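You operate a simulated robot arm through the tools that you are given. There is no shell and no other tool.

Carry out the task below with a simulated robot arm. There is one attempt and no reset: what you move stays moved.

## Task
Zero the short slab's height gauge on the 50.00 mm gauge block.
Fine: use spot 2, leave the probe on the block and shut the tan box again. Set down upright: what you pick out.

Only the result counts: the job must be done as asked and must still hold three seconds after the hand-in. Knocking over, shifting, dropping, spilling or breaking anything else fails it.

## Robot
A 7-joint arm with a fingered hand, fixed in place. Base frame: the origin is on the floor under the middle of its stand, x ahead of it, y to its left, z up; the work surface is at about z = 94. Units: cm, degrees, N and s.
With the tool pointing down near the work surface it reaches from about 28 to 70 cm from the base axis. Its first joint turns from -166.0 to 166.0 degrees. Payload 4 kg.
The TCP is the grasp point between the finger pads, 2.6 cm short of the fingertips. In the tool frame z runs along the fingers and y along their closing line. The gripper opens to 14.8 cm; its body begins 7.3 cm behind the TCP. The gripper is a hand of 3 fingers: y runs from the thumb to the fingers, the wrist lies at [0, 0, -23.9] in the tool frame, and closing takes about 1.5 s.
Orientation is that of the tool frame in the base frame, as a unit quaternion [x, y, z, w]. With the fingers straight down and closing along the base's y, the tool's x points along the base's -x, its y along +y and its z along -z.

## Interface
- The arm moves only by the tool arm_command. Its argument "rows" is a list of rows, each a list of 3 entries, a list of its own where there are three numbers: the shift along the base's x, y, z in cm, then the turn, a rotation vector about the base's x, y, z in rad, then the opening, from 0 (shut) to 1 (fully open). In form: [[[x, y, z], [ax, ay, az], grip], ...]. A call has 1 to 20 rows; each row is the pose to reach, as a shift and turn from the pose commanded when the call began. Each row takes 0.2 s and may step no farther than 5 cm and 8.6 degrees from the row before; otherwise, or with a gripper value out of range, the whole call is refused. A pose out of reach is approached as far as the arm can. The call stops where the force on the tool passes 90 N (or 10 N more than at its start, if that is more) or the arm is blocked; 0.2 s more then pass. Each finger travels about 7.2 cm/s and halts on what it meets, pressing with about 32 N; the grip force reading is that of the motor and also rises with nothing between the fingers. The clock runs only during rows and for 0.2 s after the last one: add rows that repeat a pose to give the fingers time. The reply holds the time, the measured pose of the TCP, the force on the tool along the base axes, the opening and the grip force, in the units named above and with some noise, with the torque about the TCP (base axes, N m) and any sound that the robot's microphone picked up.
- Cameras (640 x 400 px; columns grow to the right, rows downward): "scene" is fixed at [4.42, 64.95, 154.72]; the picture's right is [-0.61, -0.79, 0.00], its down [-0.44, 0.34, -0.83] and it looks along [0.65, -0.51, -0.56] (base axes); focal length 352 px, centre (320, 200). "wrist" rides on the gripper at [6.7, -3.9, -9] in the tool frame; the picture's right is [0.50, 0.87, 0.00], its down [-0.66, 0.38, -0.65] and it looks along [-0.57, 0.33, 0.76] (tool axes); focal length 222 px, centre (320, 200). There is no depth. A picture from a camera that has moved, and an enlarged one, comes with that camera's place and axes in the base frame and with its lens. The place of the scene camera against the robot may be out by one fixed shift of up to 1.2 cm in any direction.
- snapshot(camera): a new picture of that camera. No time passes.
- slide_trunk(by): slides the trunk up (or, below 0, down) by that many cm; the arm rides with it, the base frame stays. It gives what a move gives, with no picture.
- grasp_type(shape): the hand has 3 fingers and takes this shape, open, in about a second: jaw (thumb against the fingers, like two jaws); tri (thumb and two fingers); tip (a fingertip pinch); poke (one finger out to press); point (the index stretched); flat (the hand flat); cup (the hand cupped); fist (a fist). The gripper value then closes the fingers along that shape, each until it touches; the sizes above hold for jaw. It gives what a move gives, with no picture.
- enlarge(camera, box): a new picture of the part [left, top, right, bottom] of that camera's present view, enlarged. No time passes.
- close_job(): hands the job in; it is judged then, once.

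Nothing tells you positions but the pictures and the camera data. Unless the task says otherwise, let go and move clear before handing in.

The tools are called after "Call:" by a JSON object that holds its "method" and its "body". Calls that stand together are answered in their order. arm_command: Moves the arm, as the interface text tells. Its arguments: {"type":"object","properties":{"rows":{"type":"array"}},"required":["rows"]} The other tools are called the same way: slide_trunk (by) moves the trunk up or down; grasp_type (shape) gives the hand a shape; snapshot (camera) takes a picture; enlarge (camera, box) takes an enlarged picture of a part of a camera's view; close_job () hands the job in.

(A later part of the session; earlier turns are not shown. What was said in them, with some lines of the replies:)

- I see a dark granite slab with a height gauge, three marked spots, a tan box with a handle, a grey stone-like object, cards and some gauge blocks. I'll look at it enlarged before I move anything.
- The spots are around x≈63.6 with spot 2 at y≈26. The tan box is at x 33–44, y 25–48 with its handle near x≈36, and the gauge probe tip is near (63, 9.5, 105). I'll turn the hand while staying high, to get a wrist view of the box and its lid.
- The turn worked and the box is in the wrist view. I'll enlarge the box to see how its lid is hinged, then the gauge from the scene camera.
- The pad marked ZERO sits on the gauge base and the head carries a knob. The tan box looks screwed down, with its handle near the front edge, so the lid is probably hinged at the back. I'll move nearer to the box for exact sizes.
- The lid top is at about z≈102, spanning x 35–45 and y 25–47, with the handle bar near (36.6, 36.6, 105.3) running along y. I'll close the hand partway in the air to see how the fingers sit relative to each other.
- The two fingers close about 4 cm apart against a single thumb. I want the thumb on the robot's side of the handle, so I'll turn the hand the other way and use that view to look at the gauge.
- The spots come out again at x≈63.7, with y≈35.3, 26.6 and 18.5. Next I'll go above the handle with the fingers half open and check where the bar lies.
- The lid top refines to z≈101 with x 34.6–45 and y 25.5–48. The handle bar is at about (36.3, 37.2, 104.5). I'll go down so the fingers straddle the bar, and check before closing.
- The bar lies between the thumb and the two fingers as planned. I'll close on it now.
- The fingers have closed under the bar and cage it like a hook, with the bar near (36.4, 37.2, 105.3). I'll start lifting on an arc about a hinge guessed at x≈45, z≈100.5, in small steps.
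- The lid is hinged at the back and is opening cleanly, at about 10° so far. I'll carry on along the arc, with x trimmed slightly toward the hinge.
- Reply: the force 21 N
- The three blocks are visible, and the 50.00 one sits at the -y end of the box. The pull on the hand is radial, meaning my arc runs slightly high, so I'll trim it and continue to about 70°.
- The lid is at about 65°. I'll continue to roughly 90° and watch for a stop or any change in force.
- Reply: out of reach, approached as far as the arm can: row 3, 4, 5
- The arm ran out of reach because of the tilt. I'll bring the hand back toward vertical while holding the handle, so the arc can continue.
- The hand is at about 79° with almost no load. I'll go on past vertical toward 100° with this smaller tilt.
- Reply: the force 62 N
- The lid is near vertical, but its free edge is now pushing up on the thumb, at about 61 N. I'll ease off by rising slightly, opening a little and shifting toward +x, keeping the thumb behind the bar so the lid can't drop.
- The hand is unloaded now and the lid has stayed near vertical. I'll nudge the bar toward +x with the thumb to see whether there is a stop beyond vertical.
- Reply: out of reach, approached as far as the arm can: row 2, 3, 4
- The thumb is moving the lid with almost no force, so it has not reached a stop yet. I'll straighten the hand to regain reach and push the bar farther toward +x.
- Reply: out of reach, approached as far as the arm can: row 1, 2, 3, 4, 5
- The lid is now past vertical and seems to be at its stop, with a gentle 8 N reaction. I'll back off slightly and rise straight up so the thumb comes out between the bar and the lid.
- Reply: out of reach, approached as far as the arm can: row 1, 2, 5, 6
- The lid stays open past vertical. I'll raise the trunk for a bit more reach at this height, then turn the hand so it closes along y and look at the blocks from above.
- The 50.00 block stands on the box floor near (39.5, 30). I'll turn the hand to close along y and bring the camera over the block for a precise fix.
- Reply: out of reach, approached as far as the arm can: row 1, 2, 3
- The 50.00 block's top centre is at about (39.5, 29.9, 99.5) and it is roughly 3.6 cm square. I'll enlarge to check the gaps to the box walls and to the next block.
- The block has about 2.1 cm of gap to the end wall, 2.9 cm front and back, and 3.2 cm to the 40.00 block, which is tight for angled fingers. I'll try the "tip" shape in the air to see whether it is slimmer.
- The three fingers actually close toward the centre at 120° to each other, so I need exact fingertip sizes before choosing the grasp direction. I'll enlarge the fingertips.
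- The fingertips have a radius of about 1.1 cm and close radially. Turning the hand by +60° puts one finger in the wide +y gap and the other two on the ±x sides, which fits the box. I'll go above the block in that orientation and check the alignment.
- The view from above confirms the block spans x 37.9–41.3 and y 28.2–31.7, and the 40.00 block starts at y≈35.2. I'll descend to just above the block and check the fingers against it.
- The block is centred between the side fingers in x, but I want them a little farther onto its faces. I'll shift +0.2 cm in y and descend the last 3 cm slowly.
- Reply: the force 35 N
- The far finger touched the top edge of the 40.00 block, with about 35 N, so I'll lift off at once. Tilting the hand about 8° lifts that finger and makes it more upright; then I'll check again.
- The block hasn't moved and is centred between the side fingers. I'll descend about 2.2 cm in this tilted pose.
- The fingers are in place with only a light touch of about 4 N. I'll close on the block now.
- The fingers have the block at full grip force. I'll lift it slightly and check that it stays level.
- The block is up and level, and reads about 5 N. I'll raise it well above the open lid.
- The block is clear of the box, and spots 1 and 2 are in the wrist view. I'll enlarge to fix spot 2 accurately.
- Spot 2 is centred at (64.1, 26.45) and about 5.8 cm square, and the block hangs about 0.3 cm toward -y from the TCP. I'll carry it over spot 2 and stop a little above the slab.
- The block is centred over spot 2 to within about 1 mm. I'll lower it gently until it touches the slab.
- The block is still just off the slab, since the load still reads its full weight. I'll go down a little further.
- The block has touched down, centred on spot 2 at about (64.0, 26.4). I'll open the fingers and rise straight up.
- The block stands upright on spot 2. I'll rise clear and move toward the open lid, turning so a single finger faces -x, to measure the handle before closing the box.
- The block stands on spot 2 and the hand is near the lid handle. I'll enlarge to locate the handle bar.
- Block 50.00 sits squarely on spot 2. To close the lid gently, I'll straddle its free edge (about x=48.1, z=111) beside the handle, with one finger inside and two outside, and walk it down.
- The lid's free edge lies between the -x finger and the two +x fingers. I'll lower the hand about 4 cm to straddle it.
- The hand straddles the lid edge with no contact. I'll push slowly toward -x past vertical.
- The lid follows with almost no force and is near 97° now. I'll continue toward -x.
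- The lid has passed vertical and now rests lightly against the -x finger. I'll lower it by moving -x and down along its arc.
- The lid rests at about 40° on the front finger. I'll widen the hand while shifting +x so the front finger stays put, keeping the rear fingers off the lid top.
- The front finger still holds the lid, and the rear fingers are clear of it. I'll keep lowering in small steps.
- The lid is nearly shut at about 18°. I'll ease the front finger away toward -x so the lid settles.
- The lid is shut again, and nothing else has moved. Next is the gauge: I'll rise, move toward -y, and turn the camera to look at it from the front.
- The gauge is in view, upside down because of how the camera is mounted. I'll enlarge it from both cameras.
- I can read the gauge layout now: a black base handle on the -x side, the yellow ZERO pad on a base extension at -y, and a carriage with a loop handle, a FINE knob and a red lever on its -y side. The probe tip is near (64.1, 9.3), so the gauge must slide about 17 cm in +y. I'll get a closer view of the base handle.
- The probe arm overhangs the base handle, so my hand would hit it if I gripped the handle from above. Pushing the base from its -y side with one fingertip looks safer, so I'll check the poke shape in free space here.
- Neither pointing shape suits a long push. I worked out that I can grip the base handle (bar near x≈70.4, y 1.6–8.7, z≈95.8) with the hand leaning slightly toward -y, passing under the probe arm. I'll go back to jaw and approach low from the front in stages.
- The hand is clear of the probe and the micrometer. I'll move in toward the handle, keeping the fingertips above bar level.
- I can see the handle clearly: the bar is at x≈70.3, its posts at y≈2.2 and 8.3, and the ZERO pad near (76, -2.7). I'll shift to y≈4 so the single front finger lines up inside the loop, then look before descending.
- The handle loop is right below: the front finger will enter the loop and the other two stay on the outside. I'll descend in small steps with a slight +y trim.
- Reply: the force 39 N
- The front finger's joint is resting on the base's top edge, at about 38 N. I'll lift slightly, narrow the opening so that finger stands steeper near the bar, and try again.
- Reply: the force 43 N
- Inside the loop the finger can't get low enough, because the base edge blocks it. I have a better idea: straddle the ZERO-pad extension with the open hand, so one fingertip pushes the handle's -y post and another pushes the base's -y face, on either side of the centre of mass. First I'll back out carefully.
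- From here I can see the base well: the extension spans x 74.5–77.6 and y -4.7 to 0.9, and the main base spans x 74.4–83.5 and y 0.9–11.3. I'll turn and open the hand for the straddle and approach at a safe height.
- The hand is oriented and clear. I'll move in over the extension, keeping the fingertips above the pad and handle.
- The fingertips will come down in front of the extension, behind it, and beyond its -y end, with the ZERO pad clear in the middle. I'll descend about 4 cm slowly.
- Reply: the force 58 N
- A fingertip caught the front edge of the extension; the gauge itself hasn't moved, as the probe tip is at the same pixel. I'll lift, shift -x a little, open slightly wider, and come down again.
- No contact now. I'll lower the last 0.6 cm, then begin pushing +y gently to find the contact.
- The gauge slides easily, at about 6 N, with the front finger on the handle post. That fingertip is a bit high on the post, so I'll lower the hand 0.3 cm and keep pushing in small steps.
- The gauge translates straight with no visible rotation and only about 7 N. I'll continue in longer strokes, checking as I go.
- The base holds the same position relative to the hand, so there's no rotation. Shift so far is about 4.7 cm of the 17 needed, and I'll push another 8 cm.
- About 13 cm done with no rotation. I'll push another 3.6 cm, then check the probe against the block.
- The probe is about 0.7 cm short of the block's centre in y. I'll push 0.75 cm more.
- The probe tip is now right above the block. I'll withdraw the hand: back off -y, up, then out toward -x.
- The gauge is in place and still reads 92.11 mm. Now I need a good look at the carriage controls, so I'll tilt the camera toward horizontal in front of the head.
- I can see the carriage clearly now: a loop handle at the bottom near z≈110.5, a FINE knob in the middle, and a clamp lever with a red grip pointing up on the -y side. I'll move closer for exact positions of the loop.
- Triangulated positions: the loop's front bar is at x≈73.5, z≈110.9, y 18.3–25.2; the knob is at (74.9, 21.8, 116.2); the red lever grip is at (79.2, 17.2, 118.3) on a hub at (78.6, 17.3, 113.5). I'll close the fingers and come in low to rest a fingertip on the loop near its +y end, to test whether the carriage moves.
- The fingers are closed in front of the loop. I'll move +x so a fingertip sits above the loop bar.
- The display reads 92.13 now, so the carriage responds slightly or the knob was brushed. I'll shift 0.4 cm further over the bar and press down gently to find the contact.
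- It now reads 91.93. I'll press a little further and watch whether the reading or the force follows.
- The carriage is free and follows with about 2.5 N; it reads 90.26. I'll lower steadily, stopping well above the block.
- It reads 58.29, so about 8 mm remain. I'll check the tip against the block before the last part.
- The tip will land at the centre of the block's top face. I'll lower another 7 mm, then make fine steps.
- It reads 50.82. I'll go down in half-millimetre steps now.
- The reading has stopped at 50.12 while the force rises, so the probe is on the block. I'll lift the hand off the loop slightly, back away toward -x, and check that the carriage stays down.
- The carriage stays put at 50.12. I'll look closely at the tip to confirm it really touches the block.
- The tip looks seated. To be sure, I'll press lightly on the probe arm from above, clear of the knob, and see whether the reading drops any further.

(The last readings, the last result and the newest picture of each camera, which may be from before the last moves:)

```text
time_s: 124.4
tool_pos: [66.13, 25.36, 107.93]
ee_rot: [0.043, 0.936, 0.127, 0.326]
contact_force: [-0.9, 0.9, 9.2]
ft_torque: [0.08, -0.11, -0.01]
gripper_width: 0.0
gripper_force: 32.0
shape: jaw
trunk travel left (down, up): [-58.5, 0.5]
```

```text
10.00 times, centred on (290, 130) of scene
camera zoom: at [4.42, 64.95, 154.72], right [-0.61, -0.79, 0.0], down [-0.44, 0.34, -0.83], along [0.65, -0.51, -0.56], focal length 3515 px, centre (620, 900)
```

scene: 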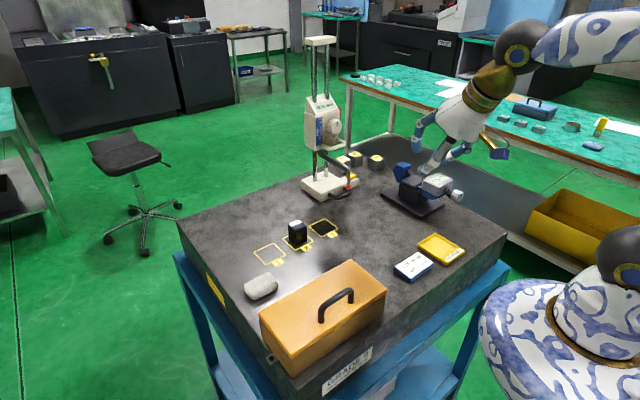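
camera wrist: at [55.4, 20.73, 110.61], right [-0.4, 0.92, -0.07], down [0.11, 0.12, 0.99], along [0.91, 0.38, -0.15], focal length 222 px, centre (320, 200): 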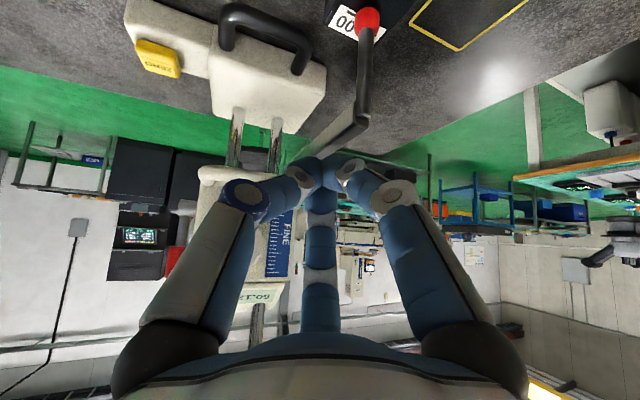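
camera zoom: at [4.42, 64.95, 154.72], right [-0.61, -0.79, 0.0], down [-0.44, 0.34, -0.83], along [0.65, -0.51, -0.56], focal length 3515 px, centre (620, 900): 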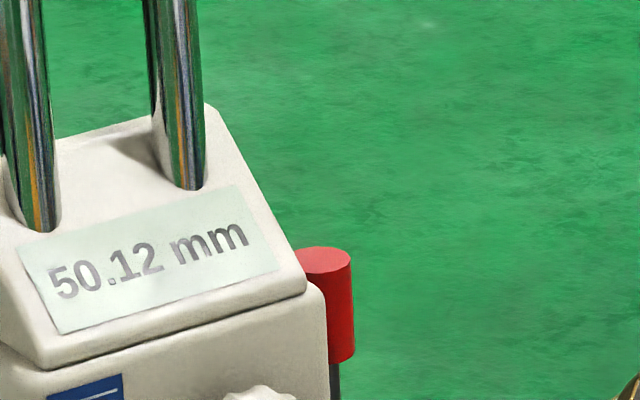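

The reading holds at 50.12 even with 9 N on the arm, so contact is firm. Now I'll go to the ZERO pad, which should be near (76, 14.4) with its top at about z=97.7.

Call:
{"method": "arm_command", "body": {"rows": [[[0, 0, 0.4], [0, 0, 0], 0], [[0, -0.3, 1.5], [0, 0, 0], 0], [[-0.5, -1.5, 3.2], [0, 0, 0], 0], [[-1, -4, 3.5], [0, 0, 0], 0], [[-1, -7, 3.0], [0, 0, 0], 0], [[0, -10, 1.5], [0, 0, 0], 0], [[2.5, -12, 0], [0, 0, 0], 0], [[5, -12.1, -1.5], [0, 0, 0], 0], [[7.5, -12.1, -2.8], [0, 0, 0], 0], [[9.5, -12.1, -3.5], [0, 0, 0], 0]]}}

Call:
{"method": "snapshot", "body": {"camera": "wrist"}}

Call:
{"method": "enlarge", "body": {"camera": "wrist", "box": [230, 60, 420, 240]}}

Call:
{"method": "enlarge", "body": {"camera": "scene", "box": [260, 100, 370, 240]}}

```text
time_s: 126.6
tool_pos: [75.51, 13.42, 104.26]
ee_rot: [0.041, 0.936, 0.129, 0.324]
contact_force: [-0.3, 0.6, 0.2]
ft_torque: [0.01, 0.0, -0.03]
gripper_width: 0.0
gripper_force: 31.7
shape: jaw
trunk travel left (down, up): [-58.5, 0.5]
```

```text
taken
camera wrist: at [64.79, 8.72, 105.98], right [-0.4, 0.92, -0.07], down [0.11, 0.12, 0.99], along [0.91, 0.38, -0.15], focal length 222 px, centre (320, 200)
```

wrist: 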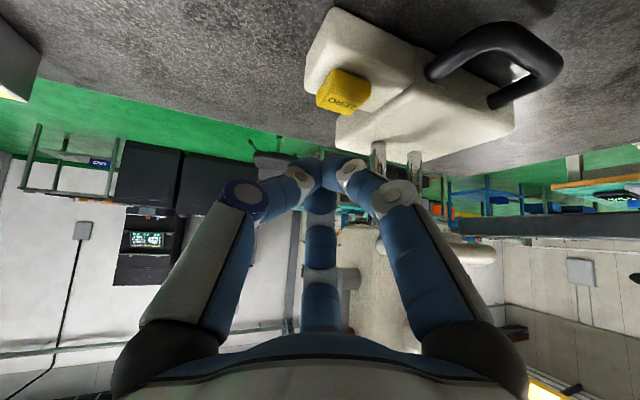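

```text
2.22 times, centred on (325, 150) of wrist
camera zoom: at [64.79, 8.72, 105.98], right [-0.4, 0.92, -0.07], down [0.11, 0.12, 0.99], along [0.91, 0.38, -0.15], focal length 494 px, centre (309, 311)
```

zoom: 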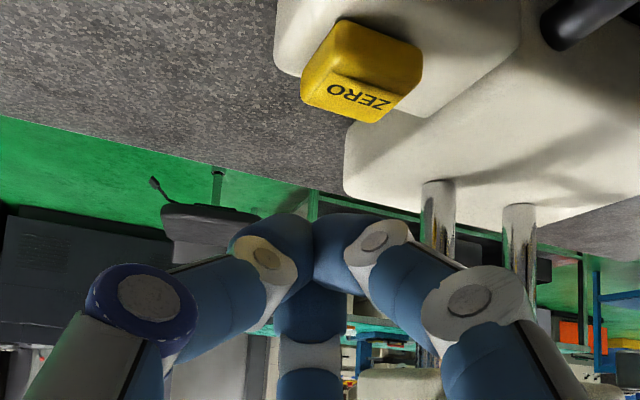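

```text
2.86 times, centred on (315, 170) of scene
camera zoom: at [4.42, 64.95, 154.72], right [-0.61, -0.79, 0.0], down [-0.44, 0.34, -0.83], along [0.65, -0.51, -0.56], focal length 1004 px, centre (334, 286)
```

zoom: 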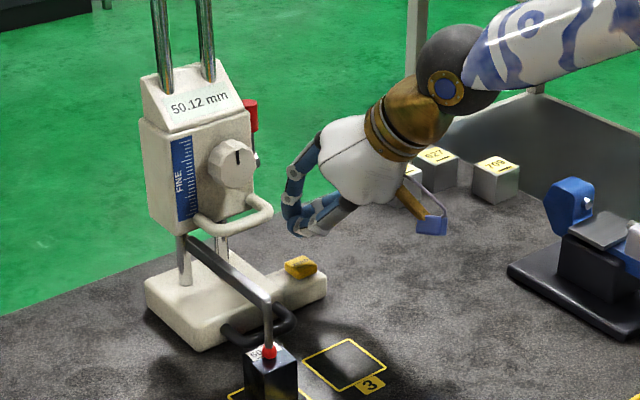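

The pad centre works out to about (76.1, 14.5). I'll shift slightly and descend onto it, with small steps at the end.

Call:
{"method": "arm_command", "body": {"rows": [[[0.5, 0, -0.8], [0, 0, 0], 0], [[0.5, 0, -1.6], [0, 0, 0], 0], [[0.5, 0, -2.4], [0, 0, 0], 0], [[0.5, 0, -3.0], [0, 0, 0], 0], [[0.5, 0, -3.3], [0, 0, 0], 0]]}}

Call:
{"method": "enlarge", "body": {"camera": "wrist", "box": [230, 60, 420, 240]}}

Call:
{"method": "enlarge", "body": {"camera": "scene", "box": [260, 110, 370, 240]}}

```text
time_s: 127.8
tool_pos: [76.07, 13.23, 100.96]
ee_rot: [0.042, 0.936, 0.127, 0.325]
contact_force: [-0.2, -0.9, 0.4]
ft_torque: [0.02, -0.01, 0.03]
gripper_width: 0.0
gripper_force: 32.3
shape: jaw
trunk travel left (down, up): [-58.5, 0.5]
```

```text
2.22 times, centred on (325, 150) of wrist
camera zoom: at [65.37, 8.72, 102.66], right [-0.4, 0.92, -0.07], down [0.11, 0.12, 0.99], along [0.91, 0.38, -0.15], focal length 494 px, centre (309, 311)
```

zoom: 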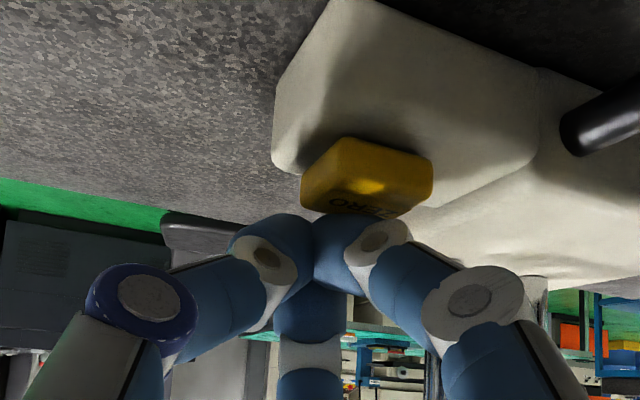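

```text
3.08 times, centred on (315, 175) of scene
camera zoom: at [4.42, 64.95, 154.72], right [-0.61, -0.79, 0.0], down [-0.44, 0.34, -0.83], along [0.65, -0.51, -0.56], focal length 1082 px, centre (335, 277)
```

zoom: 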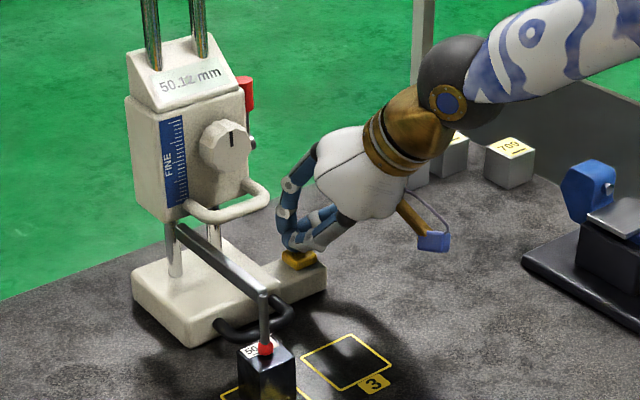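

Call:
{"method": "arm_command", "body": {"rows": [[[0, 0.2, -0.2], [0, 0, 0], 0], [[0, 0.2, -0.4], [0, 0, 0], 0], [[0, 0.2, -0.55], [0, 0, 0], 0], [[0, 0.2, -0.7], [0, 0, 0], 0]]}}

Call:
{"method": "enlarge", "body": {"camera": "scene", "box": [260, 110, 370, 240]}}

Call:
{"method": "enlarge", "body": {"camera": "wrist", "box": [230, 60, 420, 240]}}

```text
time_s: 128.8
tool_pos: [76.1, 13.58, 100.31]
ee_rot: [0.042, 0.936, 0.128, 0.325]
contact_force: [-0.3, 0.7, 3.2]
ft_torque: [0.04, -0.02, -0.02]
gripper_width: 0.0
gripper_force: 31.3
shape: jaw
trunk travel left (down, up): [-58.5, 0.5]
heard: click
```

```text
3.08 times, centred on (315, 175) of scene
camera zoom: at [4.42, 64.95, 154.72], right [-0.61, -0.79, 0.0], down [-0.44, 0.34, -0.83], along [0.65, -0.51, -0.56], focal length 1082 px, centre (335, 277)
```

zoom: 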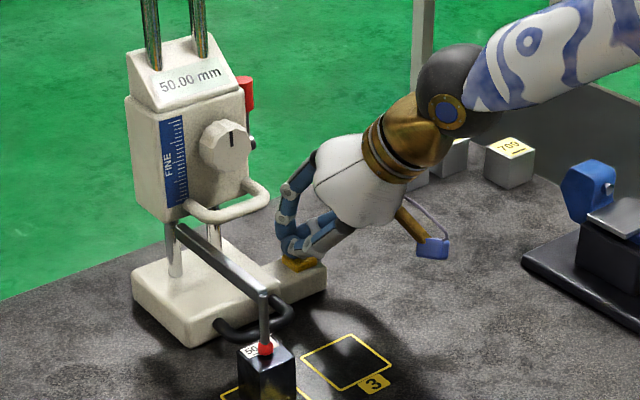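

```text
2.22 times, centred on (325, 150) of wrist
camera zoom: at [65.32, 8.86, 102.0], right [-0.4, 0.92, -0.07], down [0.11, 0.12, 0.99], along [0.91, 0.38, -0.15], focal length 494 px, centre (309, 311)
```

zoom: 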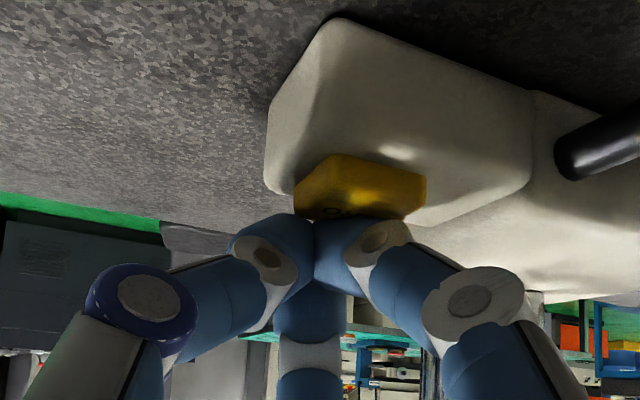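

It clicked, and the display now reads 50.00 mm. I'll lift straight off the pad and retreat clear of everything.

Call:
{"method": "arm_command", "body": {"rows": [[[0, 0, 0.4], [0, 0, 0], 0], [[0, 0, 1.2], [0, 0, 0], 0], [[-1, -0.3, 2.5], [0, 0, 0], 0], [[-3, -0.8, 4], [0, 0, 0], 0], [[-5.5, -1.4, 6], [0, 0, 0], 0], [[-8.5, -2, 8.5], [0, 0, 0], 0], [[-12, -2.5, 11], [0, 0, 0], 0], [[-16, -3, 13.5], [0, 0, 0], 0], [[-20, -3.5, 16], [0, 0, 0], 0], [[-24, -4, 18], [0, 0, 0], 0], [[-28, -4, 20], [0, 0, 0], 0]]}}

Call:
{"method": "snapshot", "body": {"camera": "scene"}}

Call:
{"method": "enlarge", "body": {"camera": "scene", "box": [265, 105, 330, 155]}}

Call:
{"method": "enlarge", "body": {"camera": "scene", "box": [280, 195, 330, 245]}}

Call:
{"method": "enlarge", "body": {"camera": "scene", "box": [230, 240, 400, 390]}}

Call:
{"method": "snapshot", "body": {"camera": "wrist"}}

```text
time_s: 131.2
tool_pos: [47.94, 9.54, 120.56]
ee_rot: [0.041, 0.936, 0.129, 0.325]
contact_force: [-1.1, 0.1, -0.2]
ft_torque: [0.02, 0.01, -0.02]
gripper_width: 0.02
gripper_force: 31.8
shape: jaw
trunk travel left (down, up): [-58.5, 0.5]
```

```text
taken
```

scene: 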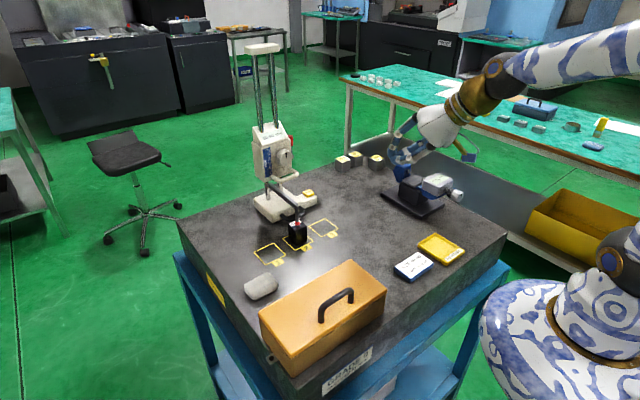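

```text
8.00 times, centred on (298, 130) of scene
camera zoom: at [4.42, 64.95, 154.72], right [-0.61, -0.79, 0.0], down [-0.44, 0.34, -0.83], along [0.65, -0.51, -0.56], focal length 2812 px, centre (500, 760)
```

zoom: 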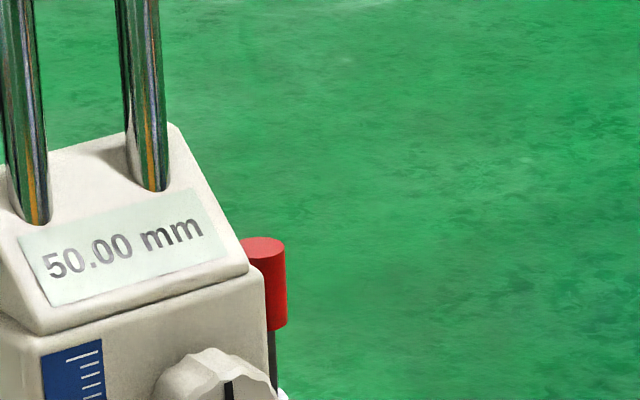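

```text
8.00 times, centred on (305, 220) of scene
camera zoom: at [4.42, 64.95, 154.72], right [-0.61, -0.79, 0.0], down [-0.44, 0.34, -0.83], along [0.65, -0.51, -0.56], focal length 2812 px, centre (440, 40)
```

zoom: 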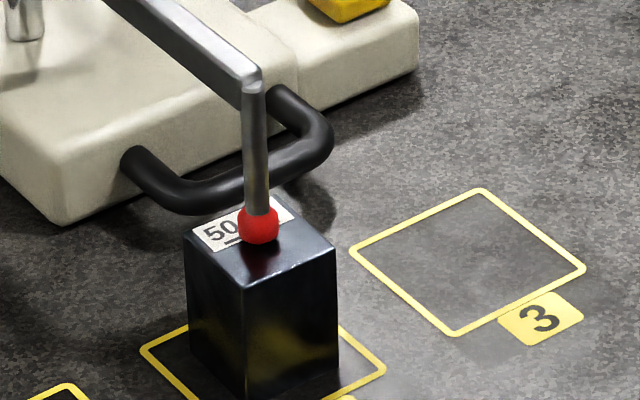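

```text
2.67 times, centred on (315, 315) of scene
camera zoom: at [4.42, 64.95, 154.72], right [-0.61, -0.79, 0.0], down [-0.44, 0.34, -0.83], along [0.65, -0.51, -0.56], focal length 937 px, centre (333, -107)
```

zoom: 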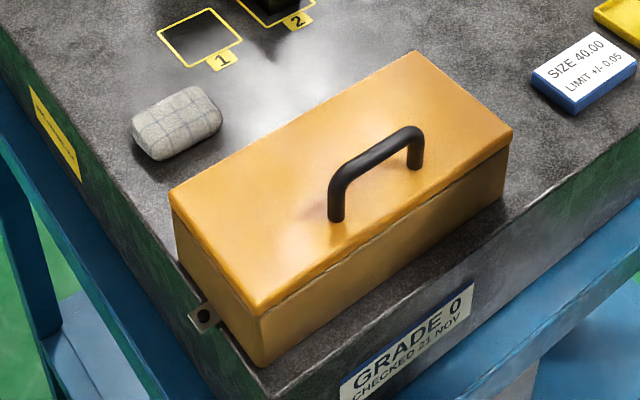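

```text
taken
camera wrist: at [37.19, 4.8, 122.22], right [-0.4, 0.92, -0.07], down [0.11, 0.12, 0.99], along [0.91, 0.38, -0.15], focal length 222 px, centre (320, 200)
```

wrist: 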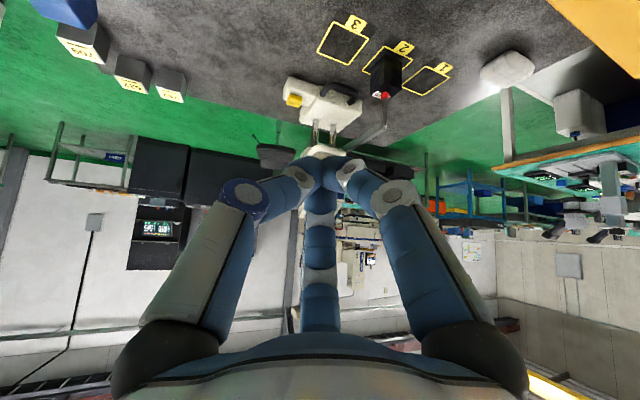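

Everything checks out. The display holds 50.00 mm, and the probe rests on the 50.00 block, which stands upright on spot 2. The tan box is shut, and the test pieces, cards, tray and cloth are where they were. The hand is clear, so I'm handing in the job.

Call:
{"method": "close_job", "body": {}}

```text
The job is handed in.
```

I zeroed the height gauge on the 50.00 mm block and handed the job in; I haven't seen a verdict yet.

- **Block:** it stands upright, centred on spot 2.
- **Probe:** I slid the gauge along the slab and lowered the carriage onto the block. The reading stopped at 50.12 mm and stayed there with about 9 N on the probe arm, so contact is firm.
- **Zero:** I pressed the ZERO pad once. It clicked, and the display went to 50.00 mm and still showed that after I backed away. It shows the block's height rather than 0.00.
- **Tan box:** shut again.

While picking up the block, a finger pressed on the 40.00 block's edge at about 35 N. A fingertip also caught the gauge base while I was positioning to push it. I saw nothing out of place afterwards: the 40.00 block looked undisturbed before I shut the box. The numbered test blocks, card, tray and cloth look where they started.
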